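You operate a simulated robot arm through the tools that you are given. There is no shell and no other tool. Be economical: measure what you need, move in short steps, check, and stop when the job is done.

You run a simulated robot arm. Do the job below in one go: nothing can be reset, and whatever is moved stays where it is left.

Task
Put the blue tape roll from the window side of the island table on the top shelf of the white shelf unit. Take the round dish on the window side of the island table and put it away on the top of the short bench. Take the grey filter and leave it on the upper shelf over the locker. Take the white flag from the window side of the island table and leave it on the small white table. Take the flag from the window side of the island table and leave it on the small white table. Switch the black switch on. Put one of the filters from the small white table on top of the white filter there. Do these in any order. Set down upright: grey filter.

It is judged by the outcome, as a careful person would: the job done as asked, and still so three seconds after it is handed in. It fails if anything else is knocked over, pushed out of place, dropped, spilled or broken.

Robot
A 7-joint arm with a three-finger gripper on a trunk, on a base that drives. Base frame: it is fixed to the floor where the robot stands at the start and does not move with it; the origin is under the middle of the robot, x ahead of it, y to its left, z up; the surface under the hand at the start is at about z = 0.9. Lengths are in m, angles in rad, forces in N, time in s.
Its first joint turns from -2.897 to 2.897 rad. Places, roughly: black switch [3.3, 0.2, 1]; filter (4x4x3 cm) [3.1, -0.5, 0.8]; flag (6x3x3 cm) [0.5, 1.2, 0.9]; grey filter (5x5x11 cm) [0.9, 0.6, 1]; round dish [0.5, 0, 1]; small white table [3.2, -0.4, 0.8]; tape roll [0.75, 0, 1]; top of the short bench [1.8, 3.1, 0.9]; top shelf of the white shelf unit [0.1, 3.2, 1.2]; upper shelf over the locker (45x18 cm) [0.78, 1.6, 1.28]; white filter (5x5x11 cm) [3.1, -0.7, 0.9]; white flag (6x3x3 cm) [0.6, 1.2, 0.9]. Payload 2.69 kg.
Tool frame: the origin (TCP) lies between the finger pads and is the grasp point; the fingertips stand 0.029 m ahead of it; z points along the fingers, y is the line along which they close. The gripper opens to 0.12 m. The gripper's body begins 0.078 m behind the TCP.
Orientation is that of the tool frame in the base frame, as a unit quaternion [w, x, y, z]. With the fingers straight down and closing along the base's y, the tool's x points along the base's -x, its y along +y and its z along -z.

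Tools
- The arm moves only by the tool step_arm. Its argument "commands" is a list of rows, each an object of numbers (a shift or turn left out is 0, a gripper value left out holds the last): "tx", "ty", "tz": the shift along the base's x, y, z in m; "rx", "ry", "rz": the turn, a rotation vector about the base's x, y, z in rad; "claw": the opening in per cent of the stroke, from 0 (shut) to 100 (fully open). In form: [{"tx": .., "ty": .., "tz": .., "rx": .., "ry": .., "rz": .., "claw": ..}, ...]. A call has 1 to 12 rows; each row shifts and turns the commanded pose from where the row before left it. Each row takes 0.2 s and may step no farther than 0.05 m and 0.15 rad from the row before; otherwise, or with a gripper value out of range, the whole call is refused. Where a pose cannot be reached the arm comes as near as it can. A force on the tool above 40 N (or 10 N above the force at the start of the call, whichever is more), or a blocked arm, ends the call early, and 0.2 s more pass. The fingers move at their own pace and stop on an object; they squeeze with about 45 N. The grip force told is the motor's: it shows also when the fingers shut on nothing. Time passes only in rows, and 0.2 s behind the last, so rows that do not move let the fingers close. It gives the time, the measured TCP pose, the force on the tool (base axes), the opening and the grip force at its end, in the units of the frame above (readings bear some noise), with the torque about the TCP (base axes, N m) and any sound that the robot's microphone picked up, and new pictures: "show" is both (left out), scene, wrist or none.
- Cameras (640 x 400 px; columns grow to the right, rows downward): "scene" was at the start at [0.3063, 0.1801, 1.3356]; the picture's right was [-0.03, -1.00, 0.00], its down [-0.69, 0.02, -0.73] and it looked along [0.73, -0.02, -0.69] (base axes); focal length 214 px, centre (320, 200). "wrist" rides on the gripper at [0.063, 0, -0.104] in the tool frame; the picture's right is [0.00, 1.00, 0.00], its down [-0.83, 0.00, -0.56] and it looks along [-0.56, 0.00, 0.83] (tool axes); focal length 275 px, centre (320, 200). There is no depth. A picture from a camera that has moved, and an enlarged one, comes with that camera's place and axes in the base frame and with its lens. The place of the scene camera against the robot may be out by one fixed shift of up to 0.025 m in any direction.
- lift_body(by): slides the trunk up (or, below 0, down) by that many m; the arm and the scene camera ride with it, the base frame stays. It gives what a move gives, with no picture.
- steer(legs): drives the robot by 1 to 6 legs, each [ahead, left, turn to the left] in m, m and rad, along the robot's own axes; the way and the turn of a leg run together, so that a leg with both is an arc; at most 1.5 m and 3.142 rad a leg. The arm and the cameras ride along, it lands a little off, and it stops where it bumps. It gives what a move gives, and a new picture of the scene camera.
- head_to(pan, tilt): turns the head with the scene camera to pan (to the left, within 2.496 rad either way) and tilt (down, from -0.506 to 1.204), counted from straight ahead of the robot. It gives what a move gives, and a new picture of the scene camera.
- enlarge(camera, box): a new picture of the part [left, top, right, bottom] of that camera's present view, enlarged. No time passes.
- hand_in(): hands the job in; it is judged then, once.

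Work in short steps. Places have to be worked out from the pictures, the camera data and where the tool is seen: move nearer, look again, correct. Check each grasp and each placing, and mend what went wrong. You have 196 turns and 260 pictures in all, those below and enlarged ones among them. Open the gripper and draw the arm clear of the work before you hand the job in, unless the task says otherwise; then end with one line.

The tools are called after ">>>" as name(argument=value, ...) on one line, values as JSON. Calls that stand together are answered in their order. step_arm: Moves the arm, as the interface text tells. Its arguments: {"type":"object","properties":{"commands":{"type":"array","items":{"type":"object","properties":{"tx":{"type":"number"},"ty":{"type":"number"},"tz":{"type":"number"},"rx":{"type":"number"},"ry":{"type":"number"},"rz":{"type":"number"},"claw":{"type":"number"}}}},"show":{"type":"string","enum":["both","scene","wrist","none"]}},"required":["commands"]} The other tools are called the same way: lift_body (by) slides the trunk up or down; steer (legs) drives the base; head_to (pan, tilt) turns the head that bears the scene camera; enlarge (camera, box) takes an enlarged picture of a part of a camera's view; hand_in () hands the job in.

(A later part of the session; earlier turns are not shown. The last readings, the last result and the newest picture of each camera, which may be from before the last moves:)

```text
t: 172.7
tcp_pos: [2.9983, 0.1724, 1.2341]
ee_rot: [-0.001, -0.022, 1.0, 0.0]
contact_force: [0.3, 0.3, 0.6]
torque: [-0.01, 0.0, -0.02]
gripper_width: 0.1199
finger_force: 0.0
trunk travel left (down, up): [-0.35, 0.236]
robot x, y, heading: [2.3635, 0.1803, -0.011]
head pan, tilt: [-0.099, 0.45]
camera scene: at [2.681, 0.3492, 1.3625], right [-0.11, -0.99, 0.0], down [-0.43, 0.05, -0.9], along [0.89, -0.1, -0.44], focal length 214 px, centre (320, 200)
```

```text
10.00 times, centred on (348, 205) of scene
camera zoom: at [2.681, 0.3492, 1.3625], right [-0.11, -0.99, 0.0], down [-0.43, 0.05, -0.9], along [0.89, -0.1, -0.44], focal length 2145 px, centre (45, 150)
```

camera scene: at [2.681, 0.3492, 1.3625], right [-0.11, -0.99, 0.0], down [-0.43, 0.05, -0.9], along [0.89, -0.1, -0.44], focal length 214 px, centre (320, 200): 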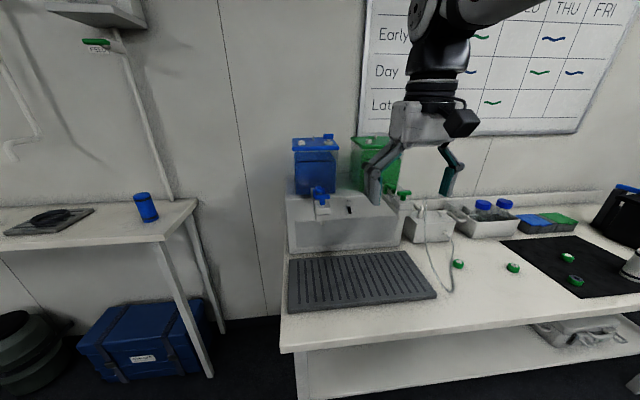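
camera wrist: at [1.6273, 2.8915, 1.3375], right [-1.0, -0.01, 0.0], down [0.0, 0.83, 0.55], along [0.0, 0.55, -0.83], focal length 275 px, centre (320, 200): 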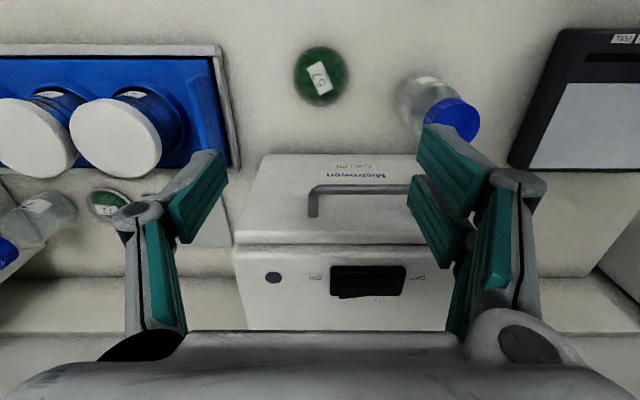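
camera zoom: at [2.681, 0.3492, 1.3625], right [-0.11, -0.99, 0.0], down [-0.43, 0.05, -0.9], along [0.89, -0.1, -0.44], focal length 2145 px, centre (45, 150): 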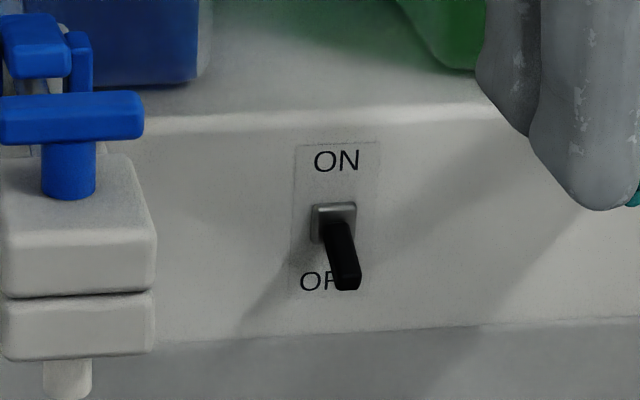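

It is a toggle hanging down to OFF at about (3.34, 0.167, 0.98). I'll push it up from below with closed fingers pointing forward. I drive a little closer, shut the fingers, and pitch the tool to horizontal.

>>> steer(legs=[[0.08, 0, 0]])

>>> step_arm(commands=[{"ry": -0.143, "claw": 0}, {"ry": -0.143, "tz": -0.02}, {"ry": -0.143, "tz": -0.02}, {"ry": -0.143, "tz": -0.02}, {"ry": -0.143, "tz": -0.02}, {"ry": -0.143, "tz": -0.02}, {"ry": -0.143, "tz": -0.02}, {"ry": -0.143, "tz": -0.02}, {"ry": -0.143, "tz": -0.02}, {"ry": -0.143, "tz": -0.02}, {"ry": -0.141}, {}])

```text
t: 173.8
tcp_pos: [3.0803, 0.1703, 1.2348]
ee_rot: [-0.001, -0.021, 1.0, -0.001]
contact_force: [-0.8, -0.5, 0.4]
torque: [0.01, 0.0, 0.01]
gripper_width: 0.1201
finger_force: 0.0
trunk travel left (down, up): [-0.35, 0.236]
robot x, y, heading: [2.4441, 0.1761, -0.012]
head pan, tilt: [-0.099, 0.45]
camera scene: at [2.7627, 0.3477, 1.3625], right [-0.11, -0.99, 0.0], down [-0.43, 0.05, -0.9], along [0.89, -0.1, -0.44], focal length 214 px, centre (320, 200)
```

scene: 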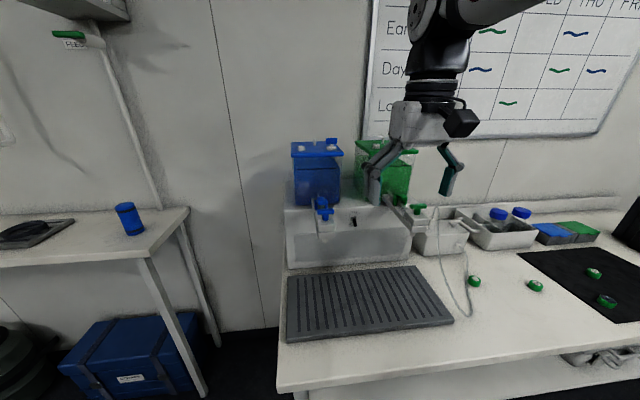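

```text
t: 176.4
tcp_pos: [3.2235, 0.1663, 1.2135]
ee_rot: [0.706, -0.015, 0.708, -0.014]
contact_force: [0.7, 0.5, 0.5]
torque: [0.0, -0.03, 0.02]
gripper_width: 0.0
finger_force: 28.4
out of reach, approached as far as the arm can: row 6, 7, 8, 9, 10, 11
trunk travel left (down, up): [-0.35, 0.236]
robot x, y, heading: [2.4479, 0.1804, -0.01]
head pan, tilt: [-0.099, 0.45]
camera scene: at [2.7625, 0.3477, 1.3625], right [-0.11, -0.99, 0.0], down [-0.43, 0.05, -0.9], along [0.89, -0.1, -0.44], focal length 214 px, centre (320, 200)
camera wrist: at [3.1192, 0.1638, 1.1506], right [0.0, 1.0, -0.05], down [-0.55, 0.04, 0.83], along [0.83, 0.03, 0.55], focal length 275 px, centre (320, 200)
```

scene: 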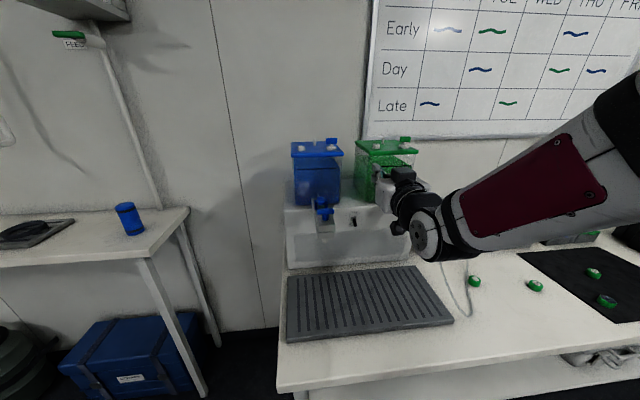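
wrist: 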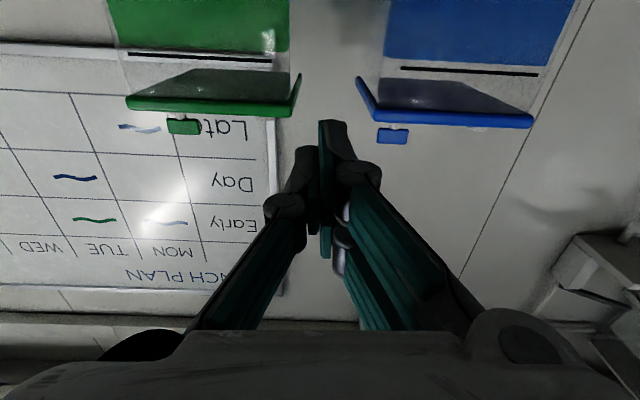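

The tool is horizontal with fingers shut. I lower it in front of the instrument to below the lever, staying back from it.

>>> step_arm(commands=[{"tz": -0.05}, {"tz": -0.05}, {"tz": -0.05}, {"tz": -0.05}, {"tz": -0.05}, {}])

```text
t: 177.8
tcp_pos: [3.2725, 0.1634, 0.9797]
ee_rot: [0.706, -0.014, 0.708, -0.015]
contact_force: [0.2, -0.5, -0.7]
torque: [-0.02, 0.0, 0.0]
gripper_width: 0.0
finger_force: 28.8
out of reach, approached as far as the arm can: row 1, 2, 3
trunk travel left (down, up): [-0.35, 0.236]
robot x, y, heading: [2.4453, 0.1809, -0.014]
head pan, tilt: [-0.099, 0.45]
camera scene: at [2.7625, 0.3477, 1.3625], right [-0.11, -0.99, 0.0], down [-0.43, 0.05, -0.9], along [0.89, -0.1, -0.44], focal length 214 px, centre (320, 200)
camera wrist: at [3.1682, 0.162, 0.9176], right [0.0, 1.0, -0.05], down [-0.55, 0.04, 0.83], along [0.83, 0.03, 0.55], focal length 275 px, centre (320, 200)
```

scene: 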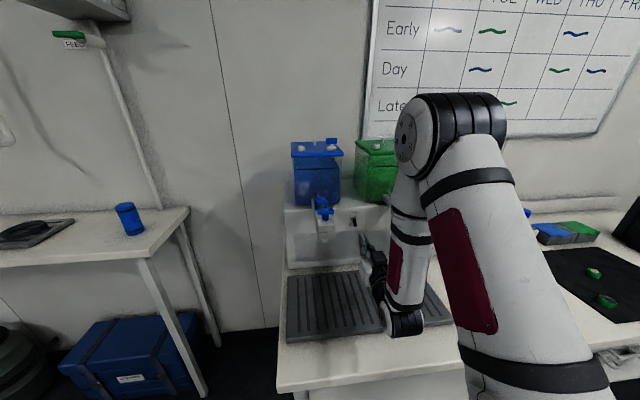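
wrist: 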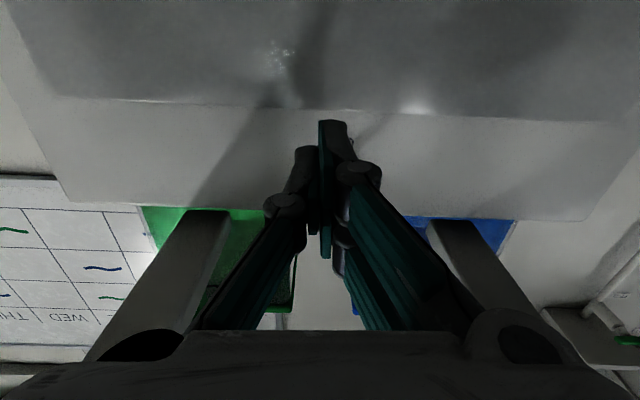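

The taps sit symmetrically either side, and the lever is straight ahead behind the fingers. I lower to z≈0.945 to be under it, then look.

>>> step_arm(commands=[{"tz": -0.02}, {"tz": -0.017}, {}], show="wrist")

>>> enlarge(camera="scene", box=[300, 180, 460, 340])

```text
t: 178.6
tcp_pos: [3.2739, 0.163, 0.9433]
ee_rot: [0.706, -0.015, 0.708, -0.015]
contact_force: [-0.9, 0.7, 0.6]
torque: [0.01, -0.02, -0.03]
gripper_width: 0.0
finger_force: 28.6
trunk travel left (down, up): [-0.35, 0.236]
robot x, y, heading: [2.4454, 0.1777, -0.013]
head pan, tilt: [-0.099, 0.45]
camera wrist: at [3.169, 0.1616, 0.8808], right [0.0, 1.0, -0.05], down [-0.55, 0.04, 0.83], along [0.83, 0.03, 0.55], focal length 275 px, centre (320, 200)
```

wrist: 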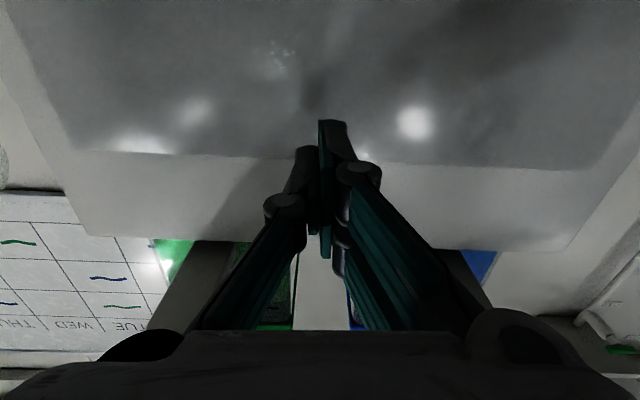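

```text
2.50 times, centred on (380, 260) of scene
camera zoom: at [2.7627, 0.3477, 1.3625], right [-0.11, -0.99, 0.0], down [-0.43, 0.05, -0.9], along [0.89, -0.1, -0.44], focal length 536 px, centre (170, 50)
```

zoom: 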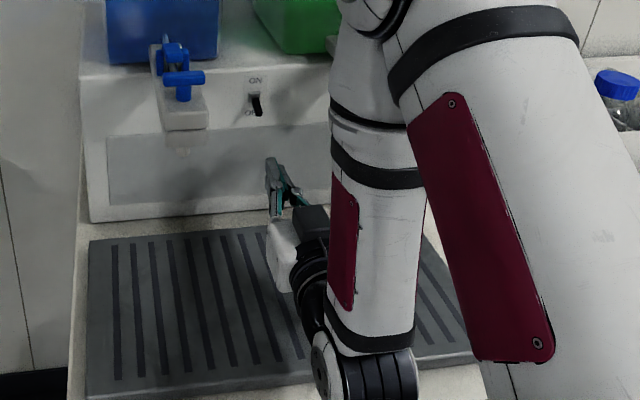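

Comparing the fingertip with its seen position, the lever tip is near (3.35, 0.167, 0.98) and the face at x≈3.37. I move forward under the lever and then push up in small steps.

>>> step_arm(commands=[{"tx": 0.02, "ty": 0.003}, {"tx": 0.02}, {"tx": 0.013}, {}], show="none")

>>> enlarge(camera="scene", box=[320, 190, 400, 250])

```text
t: 179.6
tcp_pos: [3.327, 0.1684, 0.9431]
ee_rot: [0.706, -0.015, 0.708, -0.015]
contact_force: [-0.3, 0.2, -0.4]
torque: [0.0, 0.01, 0.04]
gripper_width: 0.0
finger_force: 28.7
trunk travel left (down, up): [-0.35, 0.236]
robot x, y, heading: [2.447, 0.1796, -0.013]
head pan, tilt: [-0.099, 0.45]
```

```text
6.67 times, centred on (360, 220) of scene
camera zoom: at [2.7627, 0.3478, 1.3625], right [-0.11, -0.99, 0.0], down [-0.43, 0.05, -0.9], along [0.89, -0.1, -0.44], focal length 1430 px, centre (53, 67)
```

zoom: 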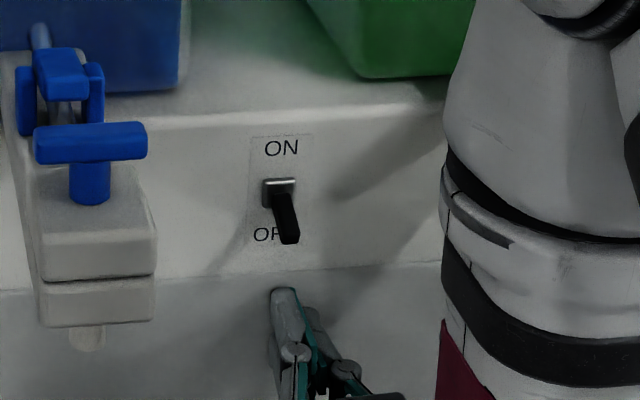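

The fingertip is right below the lever. I push up in 1 cm steps.

>>> step_arm(commands=[{"tz": 0.01}, {"tz": 0.01}, {"tz": 0.01}, {"tz": 0.01}, {"tz": 0.01}, {}], show="none")

>>> enlarge(camera="scene", box=[320, 190, 400, 250])

```text
t: 181.0
tcp_pos: [3.3267, 0.1684, 0.9933]
ee_rot: [0.706, -0.015, 0.708, -0.015]
contact_force: [-0.7, -0.8, -0.7]
torque: [0.04, 0.0, -0.03]
gripper_width: 0.0001
finger_force: 28.6
trunk travel left (down, up): [-0.35, 0.236]
robot x, y, heading: [2.4458, 0.1789, -0.013]
head pan, tilt: [-0.099, 0.45]
heard: click
```

```text
6.67 times, centred on (360, 220) of scene
camera zoom: at [2.7627, 0.3477, 1.3624], right [-0.11, -0.99, 0.0], down [-0.43, 0.05, -0.9], along [0.89, -0.1, -0.44], focal length 1430 px, centre (53, 67)
```

zoom: 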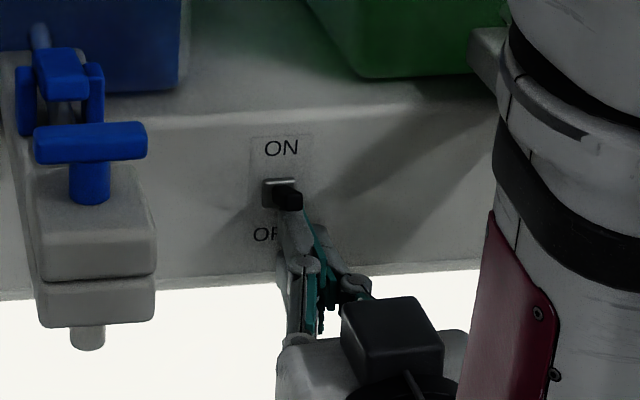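

A click, and the display panel lit up: the switch is on. I withdraw straight back and check.

>>> step_arm(commands=[{"tx": -0.02}, {"tx": -0.04}, {"tx": -0.04}, {}], show="none")

>>> enlarge(camera="scene", box=[320, 190, 400, 250])

```text
t: 182.0
tcp_pos: [3.2638, 0.1664, 0.982]
ee_rot: [0.706, -0.015, 0.708, -0.014]
contact_force: [0.7, 2.0, -0.4]
torque: [0.0, -0.01, -0.02]
gripper_width: 0.0
finger_force: 28.0
out of reach, approached as far as the arm can: row 3
trunk travel left (down, up): [-0.35, 0.236]
robot x, y, heading: [2.4452, 0.18, -0.011]
head pan, tilt: [-0.099, 0.45]
```

```text
6.67 times, centred on (360, 220) of scene
camera zoom: at [2.7626, 0.3478, 1.3625], right [-0.11, -0.99, 0.0], down [-0.43, 0.05, -0.9], along [0.89, -0.1, -0.44], focal length 1430 px, centre (53, 67)
```

zoom: 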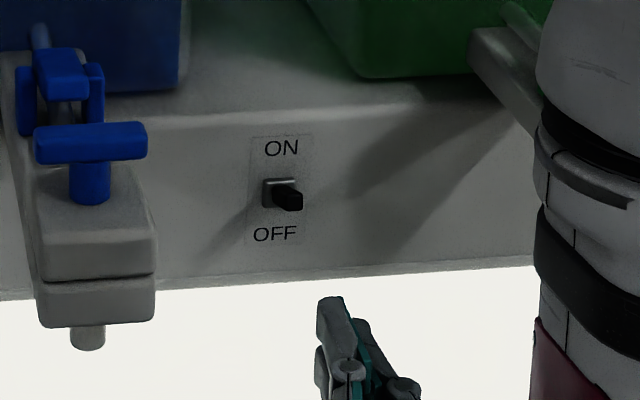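

The lever stays up and the panel is lit. I raise the arm clear and pitch the tool back down.

>>> step_arm(commands=[{"tz": 0.04, "tx": -0.01}, {"tz": 0.045, "tx": -0.02}, {"tz": 0.045, "tx": -0.02}, {"tz": 0.045, "tx": -0.01}, {"tz": 0.04}, {"tz": 0.03}, {}], show="none")

>>> step_arm(commands=[{"ry": 0.143, "tx": -0.01}, {"ry": 0.143, "tx": -0.01}, {"ry": 0.143, "tx": -0.01}, {"ry": 0.143, "tx": -0.01}, {"ry": 0.143, "tx": -0.01}, {"ry": 0.143, "tx": -0.01}, {"ry": 0.143, "tx": -0.02}, {"ry": 0.143, "tx": -0.02}, {"ry": 0.143, "tx": -0.02}, {"ry": 0.143, "tx": -0.02, "claw": 80}, {"ry": 0.141}, {}], show="scene")

```text
t: 183.6
tcp_pos: [3.2563, 0.1616, 1.2301]
ee_rot: [0.706, -0.015, 0.708, -0.015]
contact_force: [-0.2, -0.3, -0.3]
torque: [0.0, 0.02, 0.01]
gripper_width: 0.0001
finger_force: 29.1
out of reach, approached as far as the arm can: row 1, 2, 3
trunk travel left (down, up): [-0.35, 0.236]
robot x, y, heading: [2.4453, 0.1809, -0.008]
head pan, tilt: [-0.099, 0.45]
```

```text
t: 186.2
tcp_pos: [3.1161, 0.1644, 1.2302]
ee_rot: [-0.002, -0.022, 1.0, -0.001]
contact_force: [-0.6, -0.1, -0.8]
torque: [-0.03, -0.04, 0.02]
gripper_width: 0.0961
finger_force: 0.2
trunk travel left (down, up): [-0.35, 0.236]
robot x, y, heading: [2.4484, 0.1802, -0.009]
head pan, tilt: [-0.099, 0.45]
camera scene: at [2.7626, 0.3477, 1.3625], right [-0.11, -0.99, 0.0], down [-0.43, 0.05, -0.9], along [0.89, -0.1, -0.44], focal length 214 px, centre (320, 200)
```

scene: 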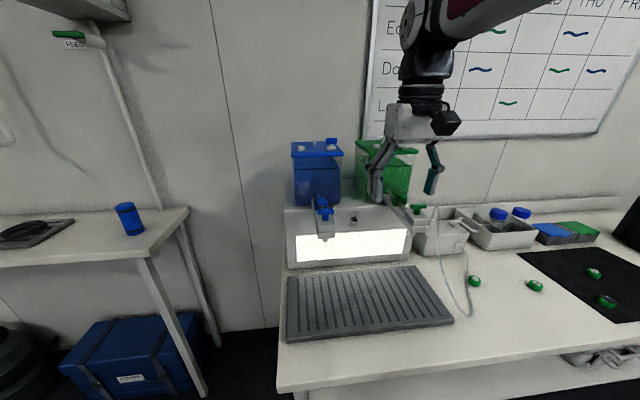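

Panel lit. Now the filters: I shift the robot right by about 0.65 m and look down at the table.

>>> steer(legs=[[0, -0.65, 0]])

>>> head_to(pan=-0.15, tilt=0.8)

```text
t: 189.8
tcp_pos: [3.1069, -0.4939, 1.2291]
ee_rot: [-0.001, -0.021, 1.0, 0.0]
contact_force: [0.3, 0.5, 0.5]
torque: [0.02, -0.03, 0.01]
gripper_width: 0.0959
finger_force: 0.0
trunk travel left (down, up): [-0.35, 0.236]
robot x, y, heading: [2.4368, -0.4788, -0.016]
head pan, tilt: [-0.099, 0.45]
camera scene: at [2.7543, -0.3091, 1.3625], right [-0.11, -0.99, 0.0], down [-0.43, 0.05, -0.9], along [0.89, -0.1, -0.44], focal length 214 px, centre (320, 200)
```

scene: 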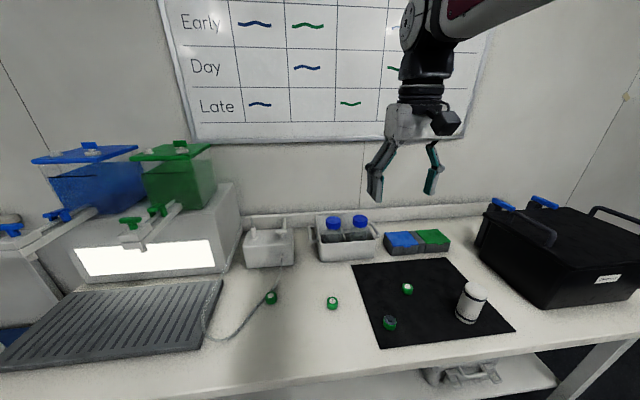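

```text
t: 190.7
tcp_pos: [3.1075, -0.493, 1.2296]
ee_rot: [0.0, -0.02, 1.0, 0.0]
contact_force: [0.5, 0.0, 0.4]
torque: [-0.03, 0.02, 0.02]
gripper_width: 0.0959
finger_force: 0.0
trunk travel left (down, up): [-0.35, 0.236]
robot x, y, heading: [2.4402, -0.4764, -0.014]
head pan, tilt: [-0.15, 0.799]
camera scene: at [2.7426, -0.3118, 1.3321], right [-0.16, -0.99, 0.0], down [-0.71, 0.12, -0.7], along [0.69, -0.11, -0.72], focal length 214 px, centre (320, 200)
```

scene: 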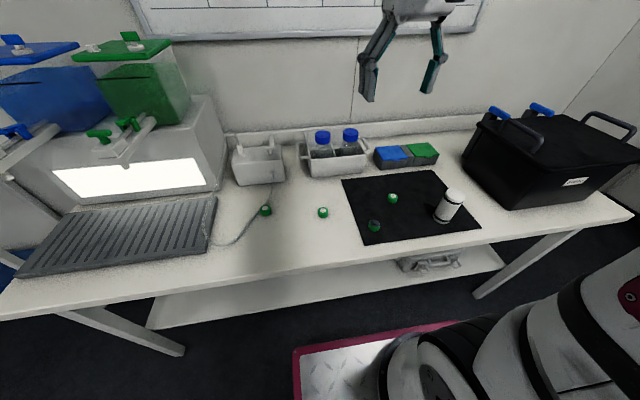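

>>> enlarge(camera="scene", box=[220, 150, 500, 270])

>>> step_arm(commands=[{"tz": -0.05, "claw": 80}, {"tz": -0.05}, {}], show="wrist")

```text
2.29 times, centred on (360, 210) of scene
camera zoom: at [2.7426, -0.3118, 1.3321], right [-0.16, -0.99, 0.0], down [-0.71, 0.12, -0.7], along [0.69, -0.11, -0.72], focal length 490 px, centre (229, 177)
```

zoom: 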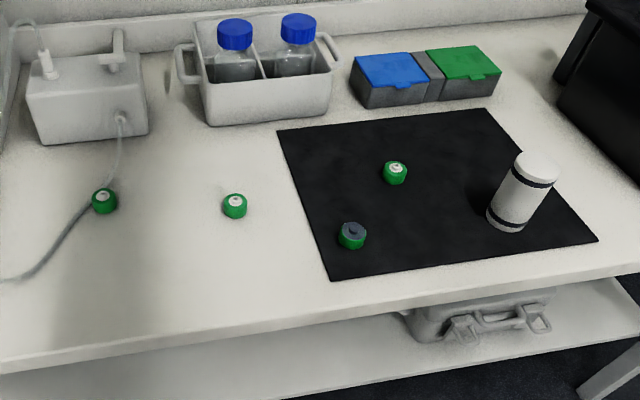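

```text
t: 191.4
tcp_pos: [3.1067, -0.4923, 1.1279]
ee_rot: [-0.001, -0.02, 1.0, 0.0]
contact_force: [1.0, -0.1, -0.5]
torque: [0.0, -0.01, -0.02]
gripper_width: 0.0961
finger_force: 0.1
trunk travel left (down, up): [-0.35, 0.236]
robot x, y, heading: [2.4355, -0.4783, -0.014]
head pan, tilt: [-0.15, 0.799]
camera wrist: at [3.044, -0.4948, 1.233], right [-0.04, 1.0, 0.0], down [0.83, 0.04, 0.55], along [0.55, 0.03, -0.83], focal length 275 px, centre (320, 200)
```

wrist: 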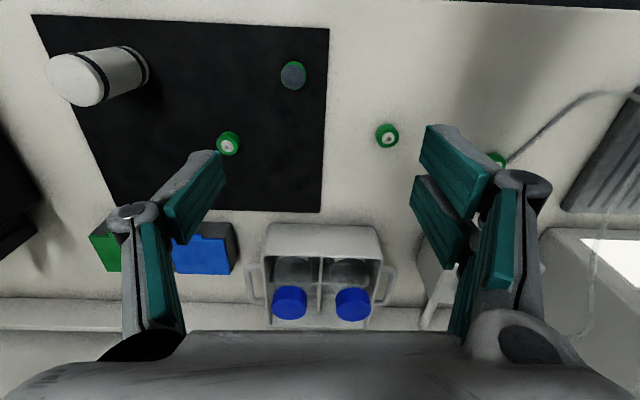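

I enlarge the small pieces to tell which are filters.

>>> enlarge(camera="wrist", box=[30, 20, 430, 180])

>>> enlarge(camera="scene", box=[350, 180, 480, 245])

```text
1.60 times, centred on (230, 100) of wrist
camera zoom: at [3.044, -0.4948, 1.233], right [-0.04, 1.0, 0.0], down [0.83, 0.04, 0.55], along [0.55, 0.03, -0.83], focal length 440 px, centre (464, 360)
```

zoom: 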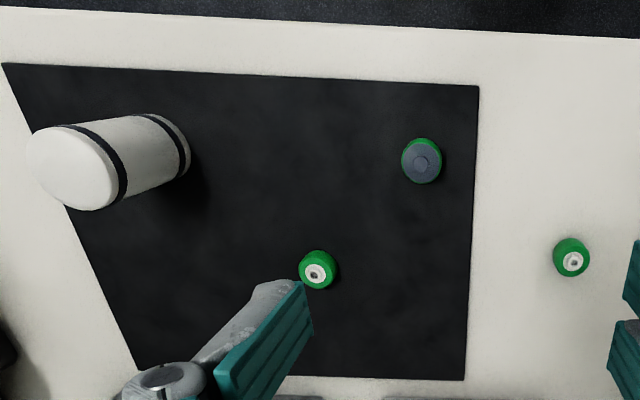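

```text
4.92 times, centred on (415, 212) of scene
camera zoom: at [2.7425, -0.3118, 1.332], right [-0.16, -0.99, 0.0], down [-0.71, 0.12, -0.7], along [0.69, -0.11, -0.72], focal length 1056 px, centre (-148, 138)
```

zoom: 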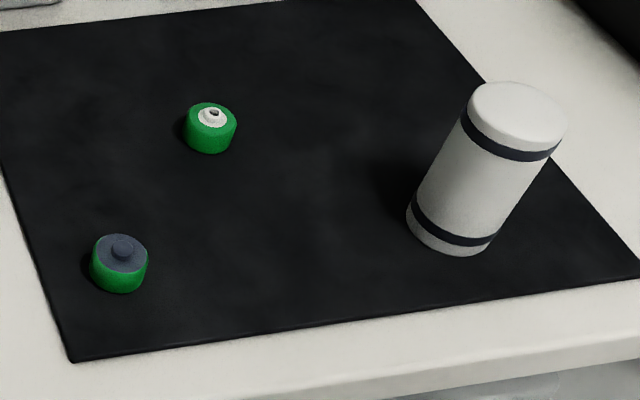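

The one with the grey face is at the listed filter place (3.11, -0.53), and the tall white filter is at about (3.113, -0.758). I go above the grey-faced filter and refine.

>>> step_arm(commands=[{"ty": -0.035, "tx": 0.003, "claw": 70}, {"tz": -0.05}, {"tz": -0.05}, {"tz": -0.04}, {}], show="wrist")

```text
t: 192.7
tcp_pos: [3.1079, -0.5291, 0.9867]
ee_rot: [-0.001, -0.019, 1.0, 0.0]
contact_force: [-1.4, -0.6, 0.9]
torque: [-0.01, -0.01, -0.02]
gripper_width: 0.084
finger_force: 0.1
trunk travel left (down, up): [-0.35, 0.236]
robot x, y, heading: [2.4312, -0.4829, -0.01]
head pan, tilt: [-0.15, 0.799]
camera wrist: at [3.0449, -0.5321, 1.0921], right [-0.04, 1.0, 0.0], down [0.83, 0.04, 0.55], along [0.55, 0.03, -0.83], focal length 275 px, centre (320, 200)
```

wrist: 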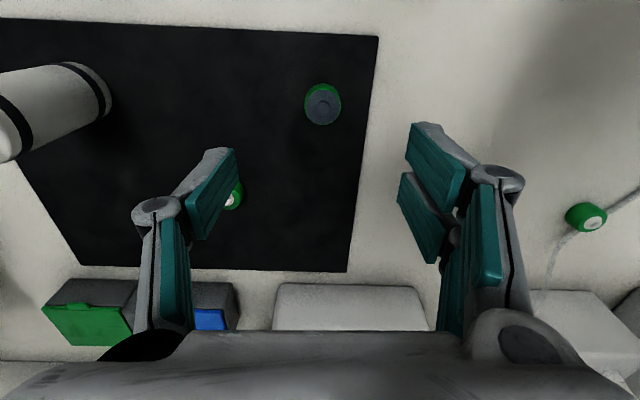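

Aligned. I descend to grasp the filter with the tips about 1 cm above the table.

>>> step_arm(commands=[{"ty": 0.003, "tz": -0.05}, {"tz": -0.05}, {"tz": -0.03}, {"tz": -0.012}, {}], show="wrist")

```text
t: 193.8
tcp_pos: [3.1091, -0.527, 0.8478]
ee_rot: [0.001, -0.019, 1.0, 0.0]
contact_force: [-1.9, -3.4, 17.4]
torque: [-0.37, 0.02, 0.06]
gripper_width: 0.0845
finger_force: 0.7
trunk travel left (down, up): [-0.35, 0.236]
robot x, y, heading: [2.4333, -0.4797, -0.015]
head pan, tilt: [-0.15, 0.799]
camera wrist: at [3.0465, -0.5297, 0.9521], right [-0.04, 1.0, 0.0], down [0.83, 0.04, 0.56], along [0.56, 0.02, -0.83], focal length 275 px, centre (320, 200)
```

wrist: 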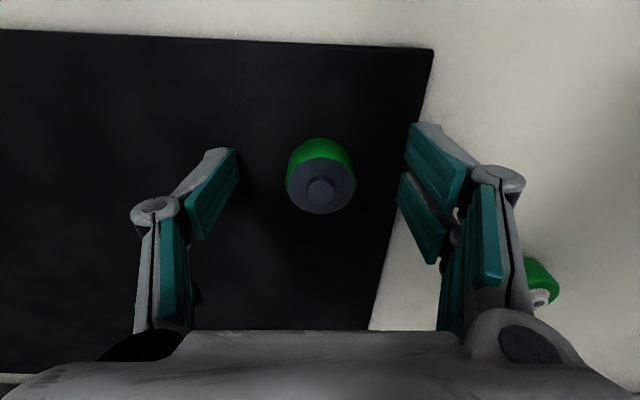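

Tips touch the table at TCP 0.847, so the surface is at 0.818. I raise 7 mm and close.

>>> step_arm(commands=[{"tz": 0.008}, {"claw": 40}, {"claw": 25}, {"claw": 20}, {}, {}], show="wrist")

```text
t: 195.2
tcp_pos: [3.1101, -0.5274, 0.8537]
ee_rot: [-0.001, -0.02, 1.0, 0.0]
contact_force: [0.0, 1.0, 0.5]
torque: [-0.02, -0.01, -0.06]
gripper_width: 0.0274
finger_force: 44.7
trunk travel left (down, up): [-0.35, 0.236]
robot x, y, heading: [2.4385, -0.4765, -0.014]
head pan, tilt: [-0.15, 0.799]
camera wrist: at [3.0466, -0.5293, 0.9589], right [-0.04, 1.0, 0.0], down [0.83, 0.04, 0.55], along [0.55, 0.03, -0.83], focal length 275 px, centre (320, 200)
```

wrist: 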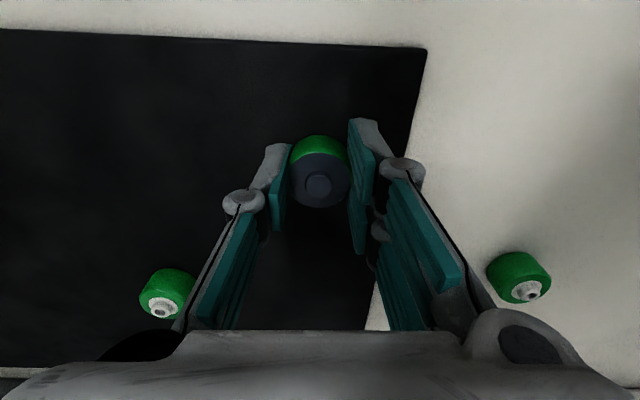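

Gripped with 45 N. I lift to z≈1.05 and check.

>>> step_arm(commands=[{"tz": 0.03}, {"tz": 0.05}, {"tz": 0.05}, {"tz": 0.05}, {"tz": 0.03}, {}], show="both")

```text
t: 196.7
tcp_pos: [3.1121, -0.524, 1.0623]
ee_rot: [-0.001, -0.02, 1.0, 0.0]
contact_force: [0.6, -0.2, 0.0]
torque: [0.0, 0.04, 0.01]
gripper_width: 0.0269
finger_force: 45.3
trunk travel left (down, up): [-0.35, 0.236]
robot x, y, heading: [2.4365, -0.4756, -0.011]
head pan, tilt: [-0.15, 0.799]
camera scene: at [2.7426, -0.3118, 1.332], right [-0.16, -0.99, 0.0], down [-0.71, 0.12, -0.7], along [0.69, -0.11, -0.72], focal length 214 px, centre (320, 200)
camera wrist: at [3.0487, -0.5268, 1.1685], right [-0.04, 1.0, 0.0], down [0.83, 0.04, 0.55], along [0.55, 0.03, -0.83], focal length 275 px, centre (320, 200)
```

scene: 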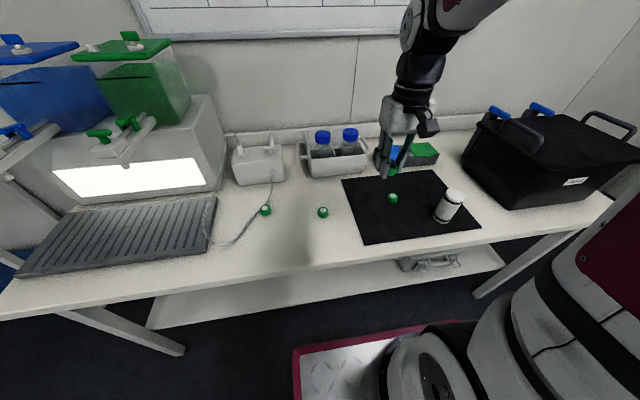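
wrist: 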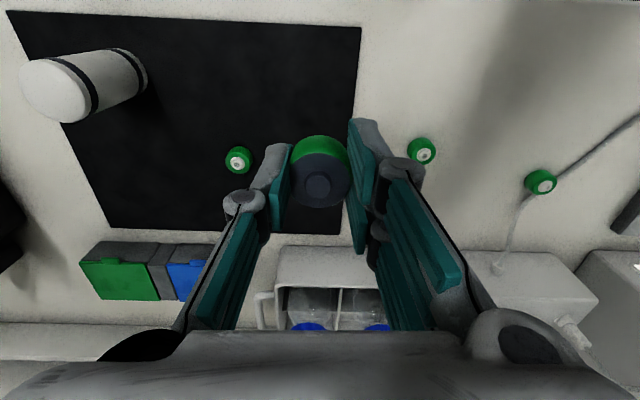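

The filter is held. I carry it over to near the white filter, at about (3.11, -0.745), staying above it.

>>> step_arm(commands=[{"ty": -0.049}, {"ty": -0.049}, {"ty": -0.049}, {"ty": -0.03}, {}], show="both")

```text
t: 197.8
tcp_pos: [3.1114, -0.7028, 1.0633]
ee_rot: [-0.001, -0.02, 1.0, 0.0]
contact_force: [-1.2, 0.1, 0.0]
torque: [-0.02, -0.02, 0.0]
gripper_width: 0.029
finger_force: 44.7
trunk travel left (down, up): [-0.35, 0.236]
robot x, y, heading: [2.4374, -0.4784, -0.01]
head pan, tilt: [-0.15, 0.799]
camera scene: at [2.7425, -0.3119, 1.332], right [-0.16, -0.99, 0.0], down [-0.71, 0.12, -0.7], along [0.69, -0.11, -0.72], focal length 214 px, centre (320, 200)
camera wrist: at [3.0476, -0.7052, 1.1687], right [-0.04, 1.0, 0.0], down [0.83, 0.04, 0.55], along [0.55, 0.03, -0.83], focal length 275 px, centre (320, 200)
```

scene: 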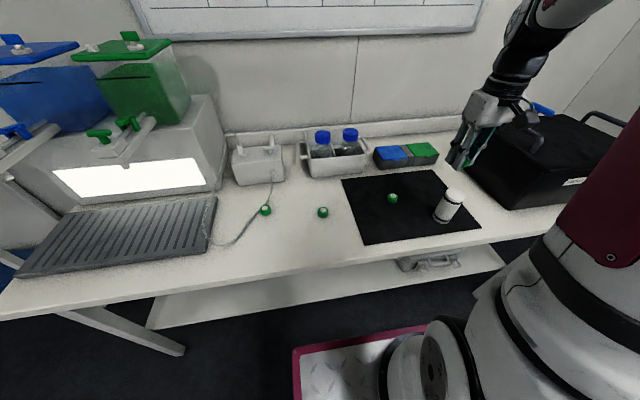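
wrist: 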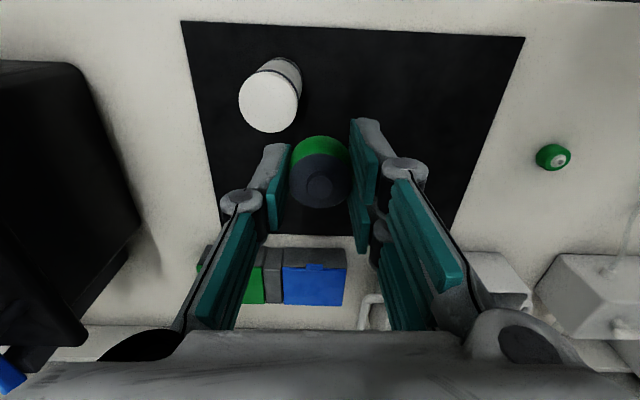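

The white filter's top centre is at (3.110, -0.744). I centre over it and descend to about 1.5 cm above.

>>> step_arm(commands=[{"ty": -0.041, "tx": -0.001}, {"tz": -0.04}, {"tz": -0.035}, {}], show="both")

>>> enlarge(camera="scene", box=[400, 140, 520, 240])

```text
t: 198.8
tcp_pos: [3.1107, -0.7436, 0.9895]
ee_rot: [-0.001, -0.02, 1.0, 0.0]
contact_force: [0.2, -0.2, -0.1]
torque: [0.01, -0.02, -0.01]
gripper_width: 0.0285
finger_force: 44.6
trunk travel left (down, up): [-0.35, 0.236]
robot x, y, heading: [2.4361, -0.4795, -0.015]
head pan, tilt: [-0.15, 0.799]
camera scene: at [2.7425, -0.3119, 1.332], right [-0.16, -0.99, 0.0], down [-0.71, 0.12, -0.7], along [0.69, -0.11, -0.72], focal length 214 px, centre (320, 200)
camera wrist: at [3.0487, -0.7466, 1.0942], right [-0.05, 1.0, 0.0], down [0.83, 0.04, 0.55], along [0.55, 0.03, -0.83], focal length 275 px, centre (320, 200)
```

scene: 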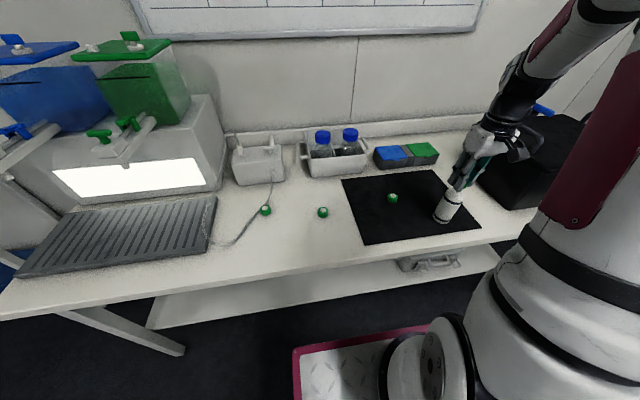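
wrist: 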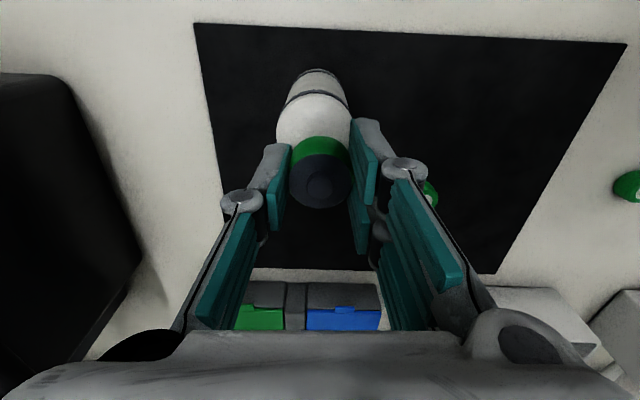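

```text
4.00 times, centred on (460, 190) of scene
camera zoom: at [2.7425, -0.3119, 1.332], right [-0.16, -0.99, 0.0], down [-0.71, 0.12, -0.7], along [0.69, -0.11, -0.72], focal length 858 px, centre (-240, 240)
```

zoom: 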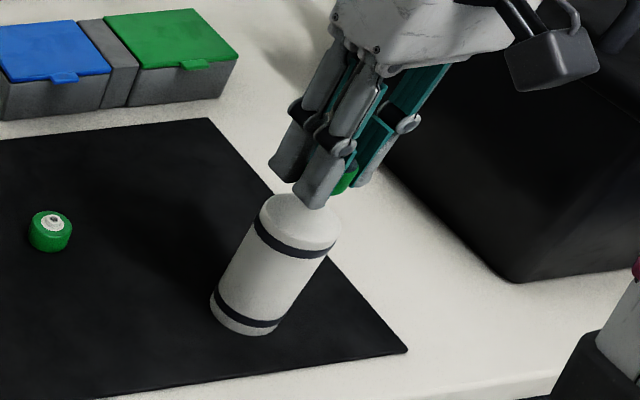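

The white filter's centre is about 4 mm further to -y. I correct and lower until contact.

>>> step_arm(commands=[{"ty": -0.004, "tx": -0.001, "tz": -0.01}, {"tz": -0.006}, {"tz": -0.003}, {}], show="wrist")

>>> enlarge(camera="scene", box=[425, 160, 497, 220])

```text
t: 199.8
tcp_pos: [3.1099, -0.7476, 0.9718]
ee_rot: [-0.001, -0.02, 1.0, 0.0]
contact_force: [0.6, 0.4, 0.4]
torque: [0.01, -0.03, 0.01]
gripper_width: 0.0285
finger_force: 45.1
trunk travel left (down, up): [-0.35, 0.236]
robot x, y, heading: [2.4394, -0.4757, -0.014]
head pan, tilt: [-0.15, 0.799]
camera wrist: at [3.0465, -0.7498, 1.0759], right [-0.04, 1.0, 0.0], down [0.83, 0.04, 0.55], along [0.55, 0.03, -0.83], focal length 275 px, centre (320, 200)
```

wrist: 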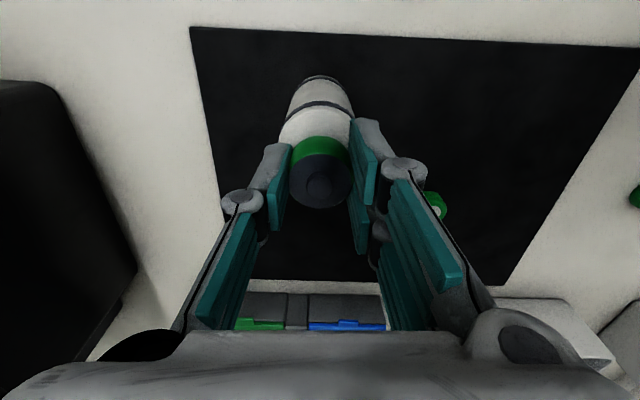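

```text
6.67 times, centred on (461, 190) of scene
camera zoom: at [2.7426, -0.3119, 1.332], right [-0.16, -0.99, 0.0], down [-0.71, 0.12, -0.7], along [0.69, -0.11, -0.72], focal length 1430 px, centre (-620, 267)
```

zoom: 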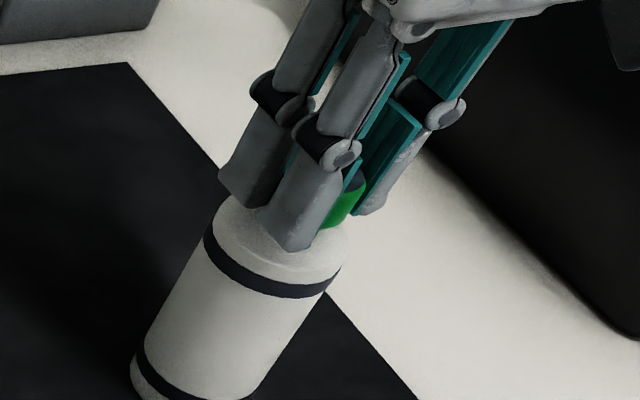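

The wrist view shows both centred on the same column, and the band row confirms x. I lower the last few millimetres until contact.

>>> step_arm(commands=[{"tz": -0.003, "ty": -0.001}, {"tz": -0.002}, {"tz": -0.002}, {}], show="none")

```text
t: 200.8
tcp_pos: [3.1084, -0.749, 0.9632]
ee_rot: [-0.001, -0.019, 1.0, 0.0]
contact_force: [-0.5, -0.2, -0.5]
torque: [-0.02, -0.01, 0.02]
gripper_width: 0.0286
finger_force: 45.8
trunk travel left (down, up): [-0.35, 0.236]
robot x, y, heading: [2.436, -0.4808, -0.016]
head pan, tilt: [-0.15, 0.799]
```

No contact yet; I go on in 2 mm steps.

>>> step_arm(commands=[{"tz": -0.002}, {"tz": -0.002}, {}], show="wrist")

>>> enlarge(camera="scene", box=[425, 160, 497, 220])

```text
t: 201.7
tcp_pos: [3.1081, -0.7484, 0.9606]
ee_rot: [0.0, -0.02, 1.0, -0.001]
contact_force: [0.2, -0.2, 17.5]
torque: [-0.02, -0.04, 0.0]
gripper_width: 0.0286
finger_force: 45.4
trunk travel left (down, up): [-0.35, 0.236]
robot x, y, heading: [2.4347, -0.4775, -0.015]
head pan, tilt: [-0.15, 0.799]
camera wrist: at [3.0451, -0.7512, 1.0659], right [-0.04, 1.0, 0.0], down [0.83, 0.04, 0.56], along [0.56, 0.02, -0.83], focal length 275 px, centre (320, 200)
```

wrist: 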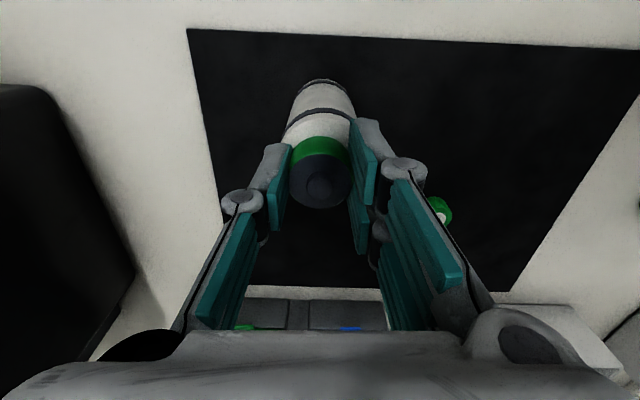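

```text
6.67 times, centred on (461, 190) of scene
camera zoom: at [2.742, -0.3117, 1.3322], right [-0.16, -0.99, 0.0], down [-0.71, 0.12, -0.7], along [0.69, -0.11, -0.72], focal length 1430 px, centre (-620, 267)
```

zoom: 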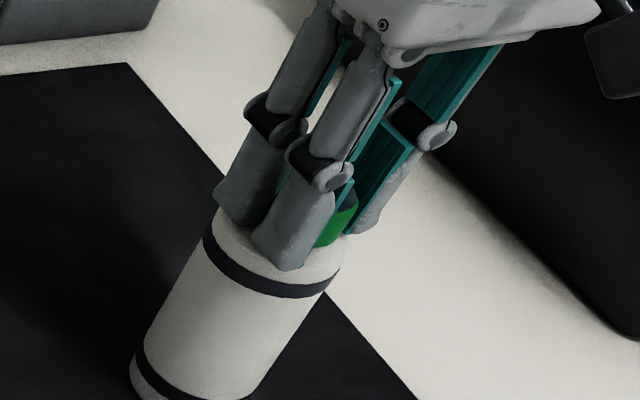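

Contact with nearly no torque, but the scene view suggests the white filter's centre lies several mm toward +y. I lift slightly, shift +6 mm in y, and set down again.

>>> step_arm(commands=[{"tz": 0.006}, {"ty": 0.007, "tx": -0.001}, {"tz": -0.004}, {"tz": -0.002}, {}], show="none")

>>> enlarge(camera="scene", box=[425, 160, 497, 220])

```text
t: 202.8
tcp_pos: [3.1082, -0.7412, 0.9615]
ee_rot: [-0.001, -0.021, 1.0, -0.002]
contact_force: [0.5, 0.9, 17.7]
torque: [-0.04, 0.0, -0.02]
gripper_width: 0.0281
finger_force: 44.7
trunk travel left (down, up): [-0.35, 0.236]
robot x, y, heading: [2.4363, -0.4773, -0.014]
head pan, tilt: [-0.15, 0.799]
```

```text
6.67 times, centred on (461, 190) of scene
camera zoom: at [2.742, -0.3116, 1.3322], right [-0.16, -0.99, 0.0], down [-0.71, 0.12, -0.7], along [0.69, -0.11, -0.72], focal length 1430 px, centre (-620, 267)
```

zoom: 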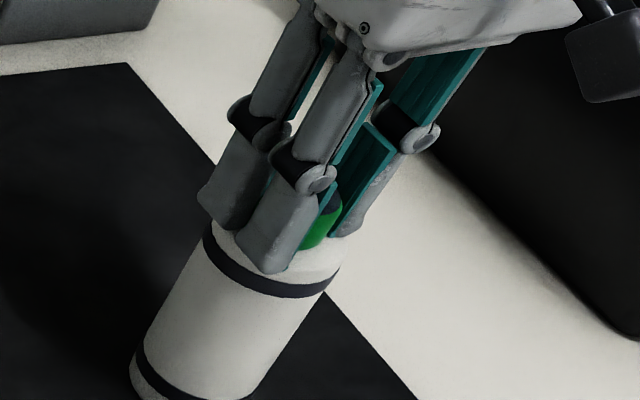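

Well centred now. I release and rise.

>>> step_arm(commands=[{"tz": 0.001, "claw": 35}, {"claw": 45}, {}, {"tz": 0.02}, {"tz": 0.04}, {"tz": 0.05}, {"tz": 0.05}, {"tz": 0.05}, {}], show="both")

>>> enlarge(camera="scene", box=[400, 160, 520, 240])

```text
t: 204.8
tcp_pos: [3.1054, -0.7423, 1.1705]
ee_rot: [-0.001, -0.02, 1.0, 0.0]
contact_force: [0.6, -0.6, -1.0]
torque: [-0.04, -0.01, -0.01]
gripper_width: 0.0542
finger_force: 0.1
trunk travel left (down, up): [-0.35, 0.236]
robot x, y, heading: [2.4354, -0.4798, -0.015]
head pan, tilt: [-0.15, 0.799]
camera scene: at [2.7426, -0.3119, 1.332], right [-0.16, -0.99, 0.0], down [-0.71, 0.12, -0.7], along [0.69, -0.11, -0.72], focal length 214 px, centre (320, 200)
camera wrist: at [3.043, -0.7443, 1.2749], right [-0.04, 1.0, 0.0], down [0.83, 0.04, 0.55], along [0.55, 0.03, -0.83], focal length 275 px, centre (320, 200)
```

scene: 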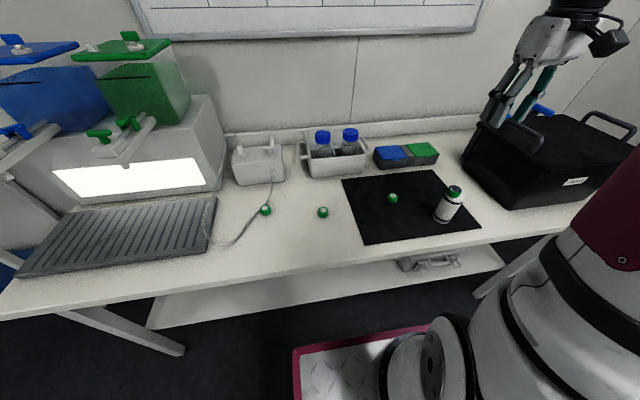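
wrist: 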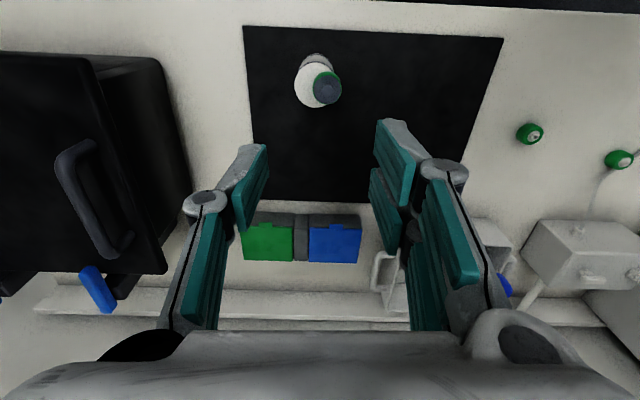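

```text
5.00 times, centred on (460, 200) of scene
camera zoom: at [2.7426, -0.3119, 1.332], right [-0.16, -0.99, 0.0], down [-0.71, 0.12, -0.7], along [0.69, -0.11, -0.72], focal length 1072 px, centre (-380, 200)
```

zoom: 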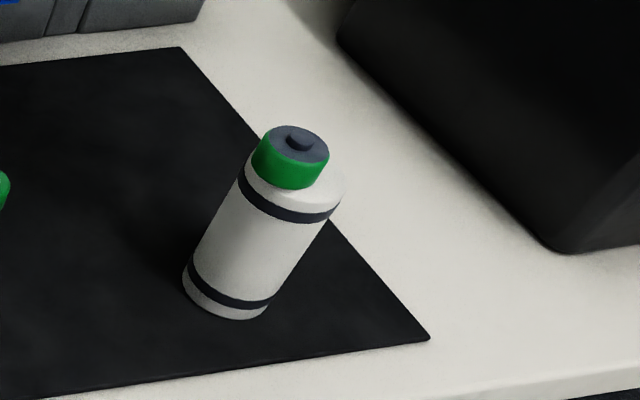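

The filter rests on the white filter, fully supported. Next I return to the window side: arm centred and raised, strafing back through the known corridor without turning.

>>> step_arm(commands=[{"tz": 0.04, "ty": 0.025}, {"tz": 0.04, "ty": 0.025}, {"ty": 0.048}, {"ty": 0.048}, {"ty": 0.048}, {"ty": 0.048}, {"ty": 0.02}, {"rz": -0.03}], show="none")

>>> steer(legs=[[-0.12, 0, 0.015], [0, 1.45, 0], [0, 1.4, 0]])

```text
t: 206.7
tcp_pos: [3.1093, -0.4795, 1.2504]
ee_rot: [-0.001, -0.006, 1.0, 0.0]
contact_force: [1.1, 0.1, 1.0]
torque: [0.02, 0.02, 0.0]
gripper_width: 0.0542
finger_force: 0.0
trunk travel left (down, up): [-0.35, 0.236]
robot x, y, heading: [2.4345, -0.4763, -0.013]
head pan, tilt: [-0.15, 0.799]
```

```text
t: 221.3
tcp_pos: [2.9791, 2.3827, 1.2525]
ee_rot: [-0.001, -0.01, 1.0, 0.0]
contact_force: [-0.5, 0.1, 0.2]
torque: [-0.01, 0.0, 0.0]
gripper_width: 0.0538
finger_force: 0.1
trunk travel left (down, up): [-0.35, 0.236]
robot x, y, heading: [2.3078, 2.3767, -0.008]
head pan, tilt: [-0.15, 0.799]
camera scene: at [2.6119, 2.5475, 1.332], right [-0.15, -0.99, 0.0], down [-0.71, 0.11, -0.7], along [0.69, -0.11, -0.72], focal length 214 px, centre (320, 200)
```

scene: 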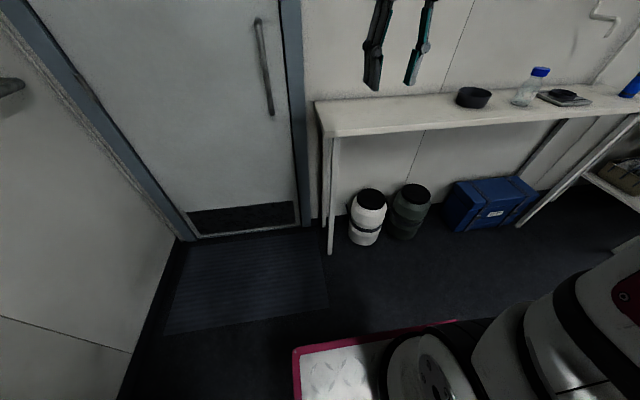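

I back along the corridor to the window side, then strafe right to y≈1.2.

>>> steer(legs=[[-1.45, -0.01, 0], [-1.4, -0.01, 0], [0, -1.2, 0]])

>>> head_to(pan=0.2, tilt=0.45)

```text
t: 240.7
tcp_pos: [0.1721, 1.128, 1.2521]
ee_rot: [-0.001, -0.028, 1.0, -0.001]
contact_force: [-0.2, -0.5, 0.0]
torque: [0.02, -0.02, -0.01]
gripper_width: 0.0541
finger_force: 0.1
trunk travel left (down, up): [-0.35, 0.236]
robot x, y, heading: [-0.5017, 1.0975, 0.027]
head pan, tilt: [-0.15, 0.799]
camera scene: at [-0.2025, 1.28, 1.332], right [-0.12, -0.99, 0.0], down [-0.71, 0.09, -0.7], along [0.69, -0.08, -0.72], focal length 214 px, centre (320, 200)
```

scene: 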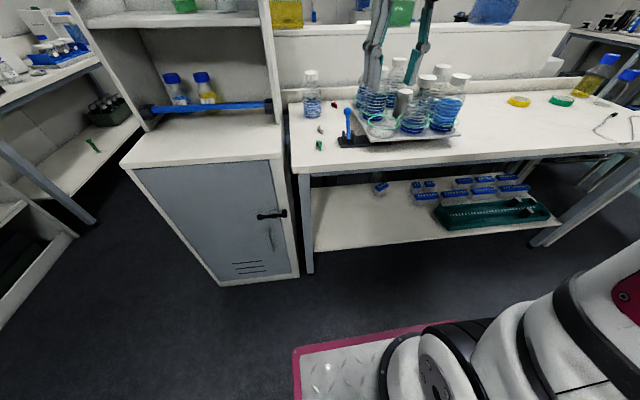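

```text
t: 241.6
tcp_pos: [0.1721, 1.1284, 1.2515]
ee_rot: [-0.001, -0.027, 1.0, 0.0]
contact_force: [0.4, -0.5, -0.2]
torque: [0.02, 0.01, 0.01]
gripper_width: 0.054
finger_force: 0.0
trunk travel left (down, up): [-0.35, 0.236]
robot x, y, heading: [-0.4994, 1.1013, 0.027]
head pan, tilt: [0.201, 0.45]
camera scene: at [-0.1931, 1.3106, 1.3624], right [0.23, -0.97, 0.0], down [-0.42, -0.1, -0.9], along [0.88, 0.21, -0.44], focal length 214 px, centre (320, 200)
```

scene: 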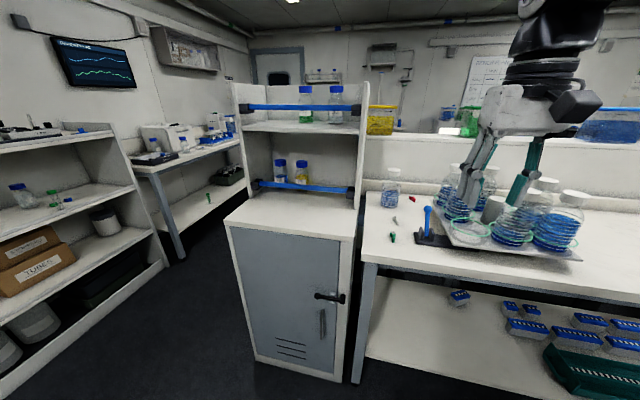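

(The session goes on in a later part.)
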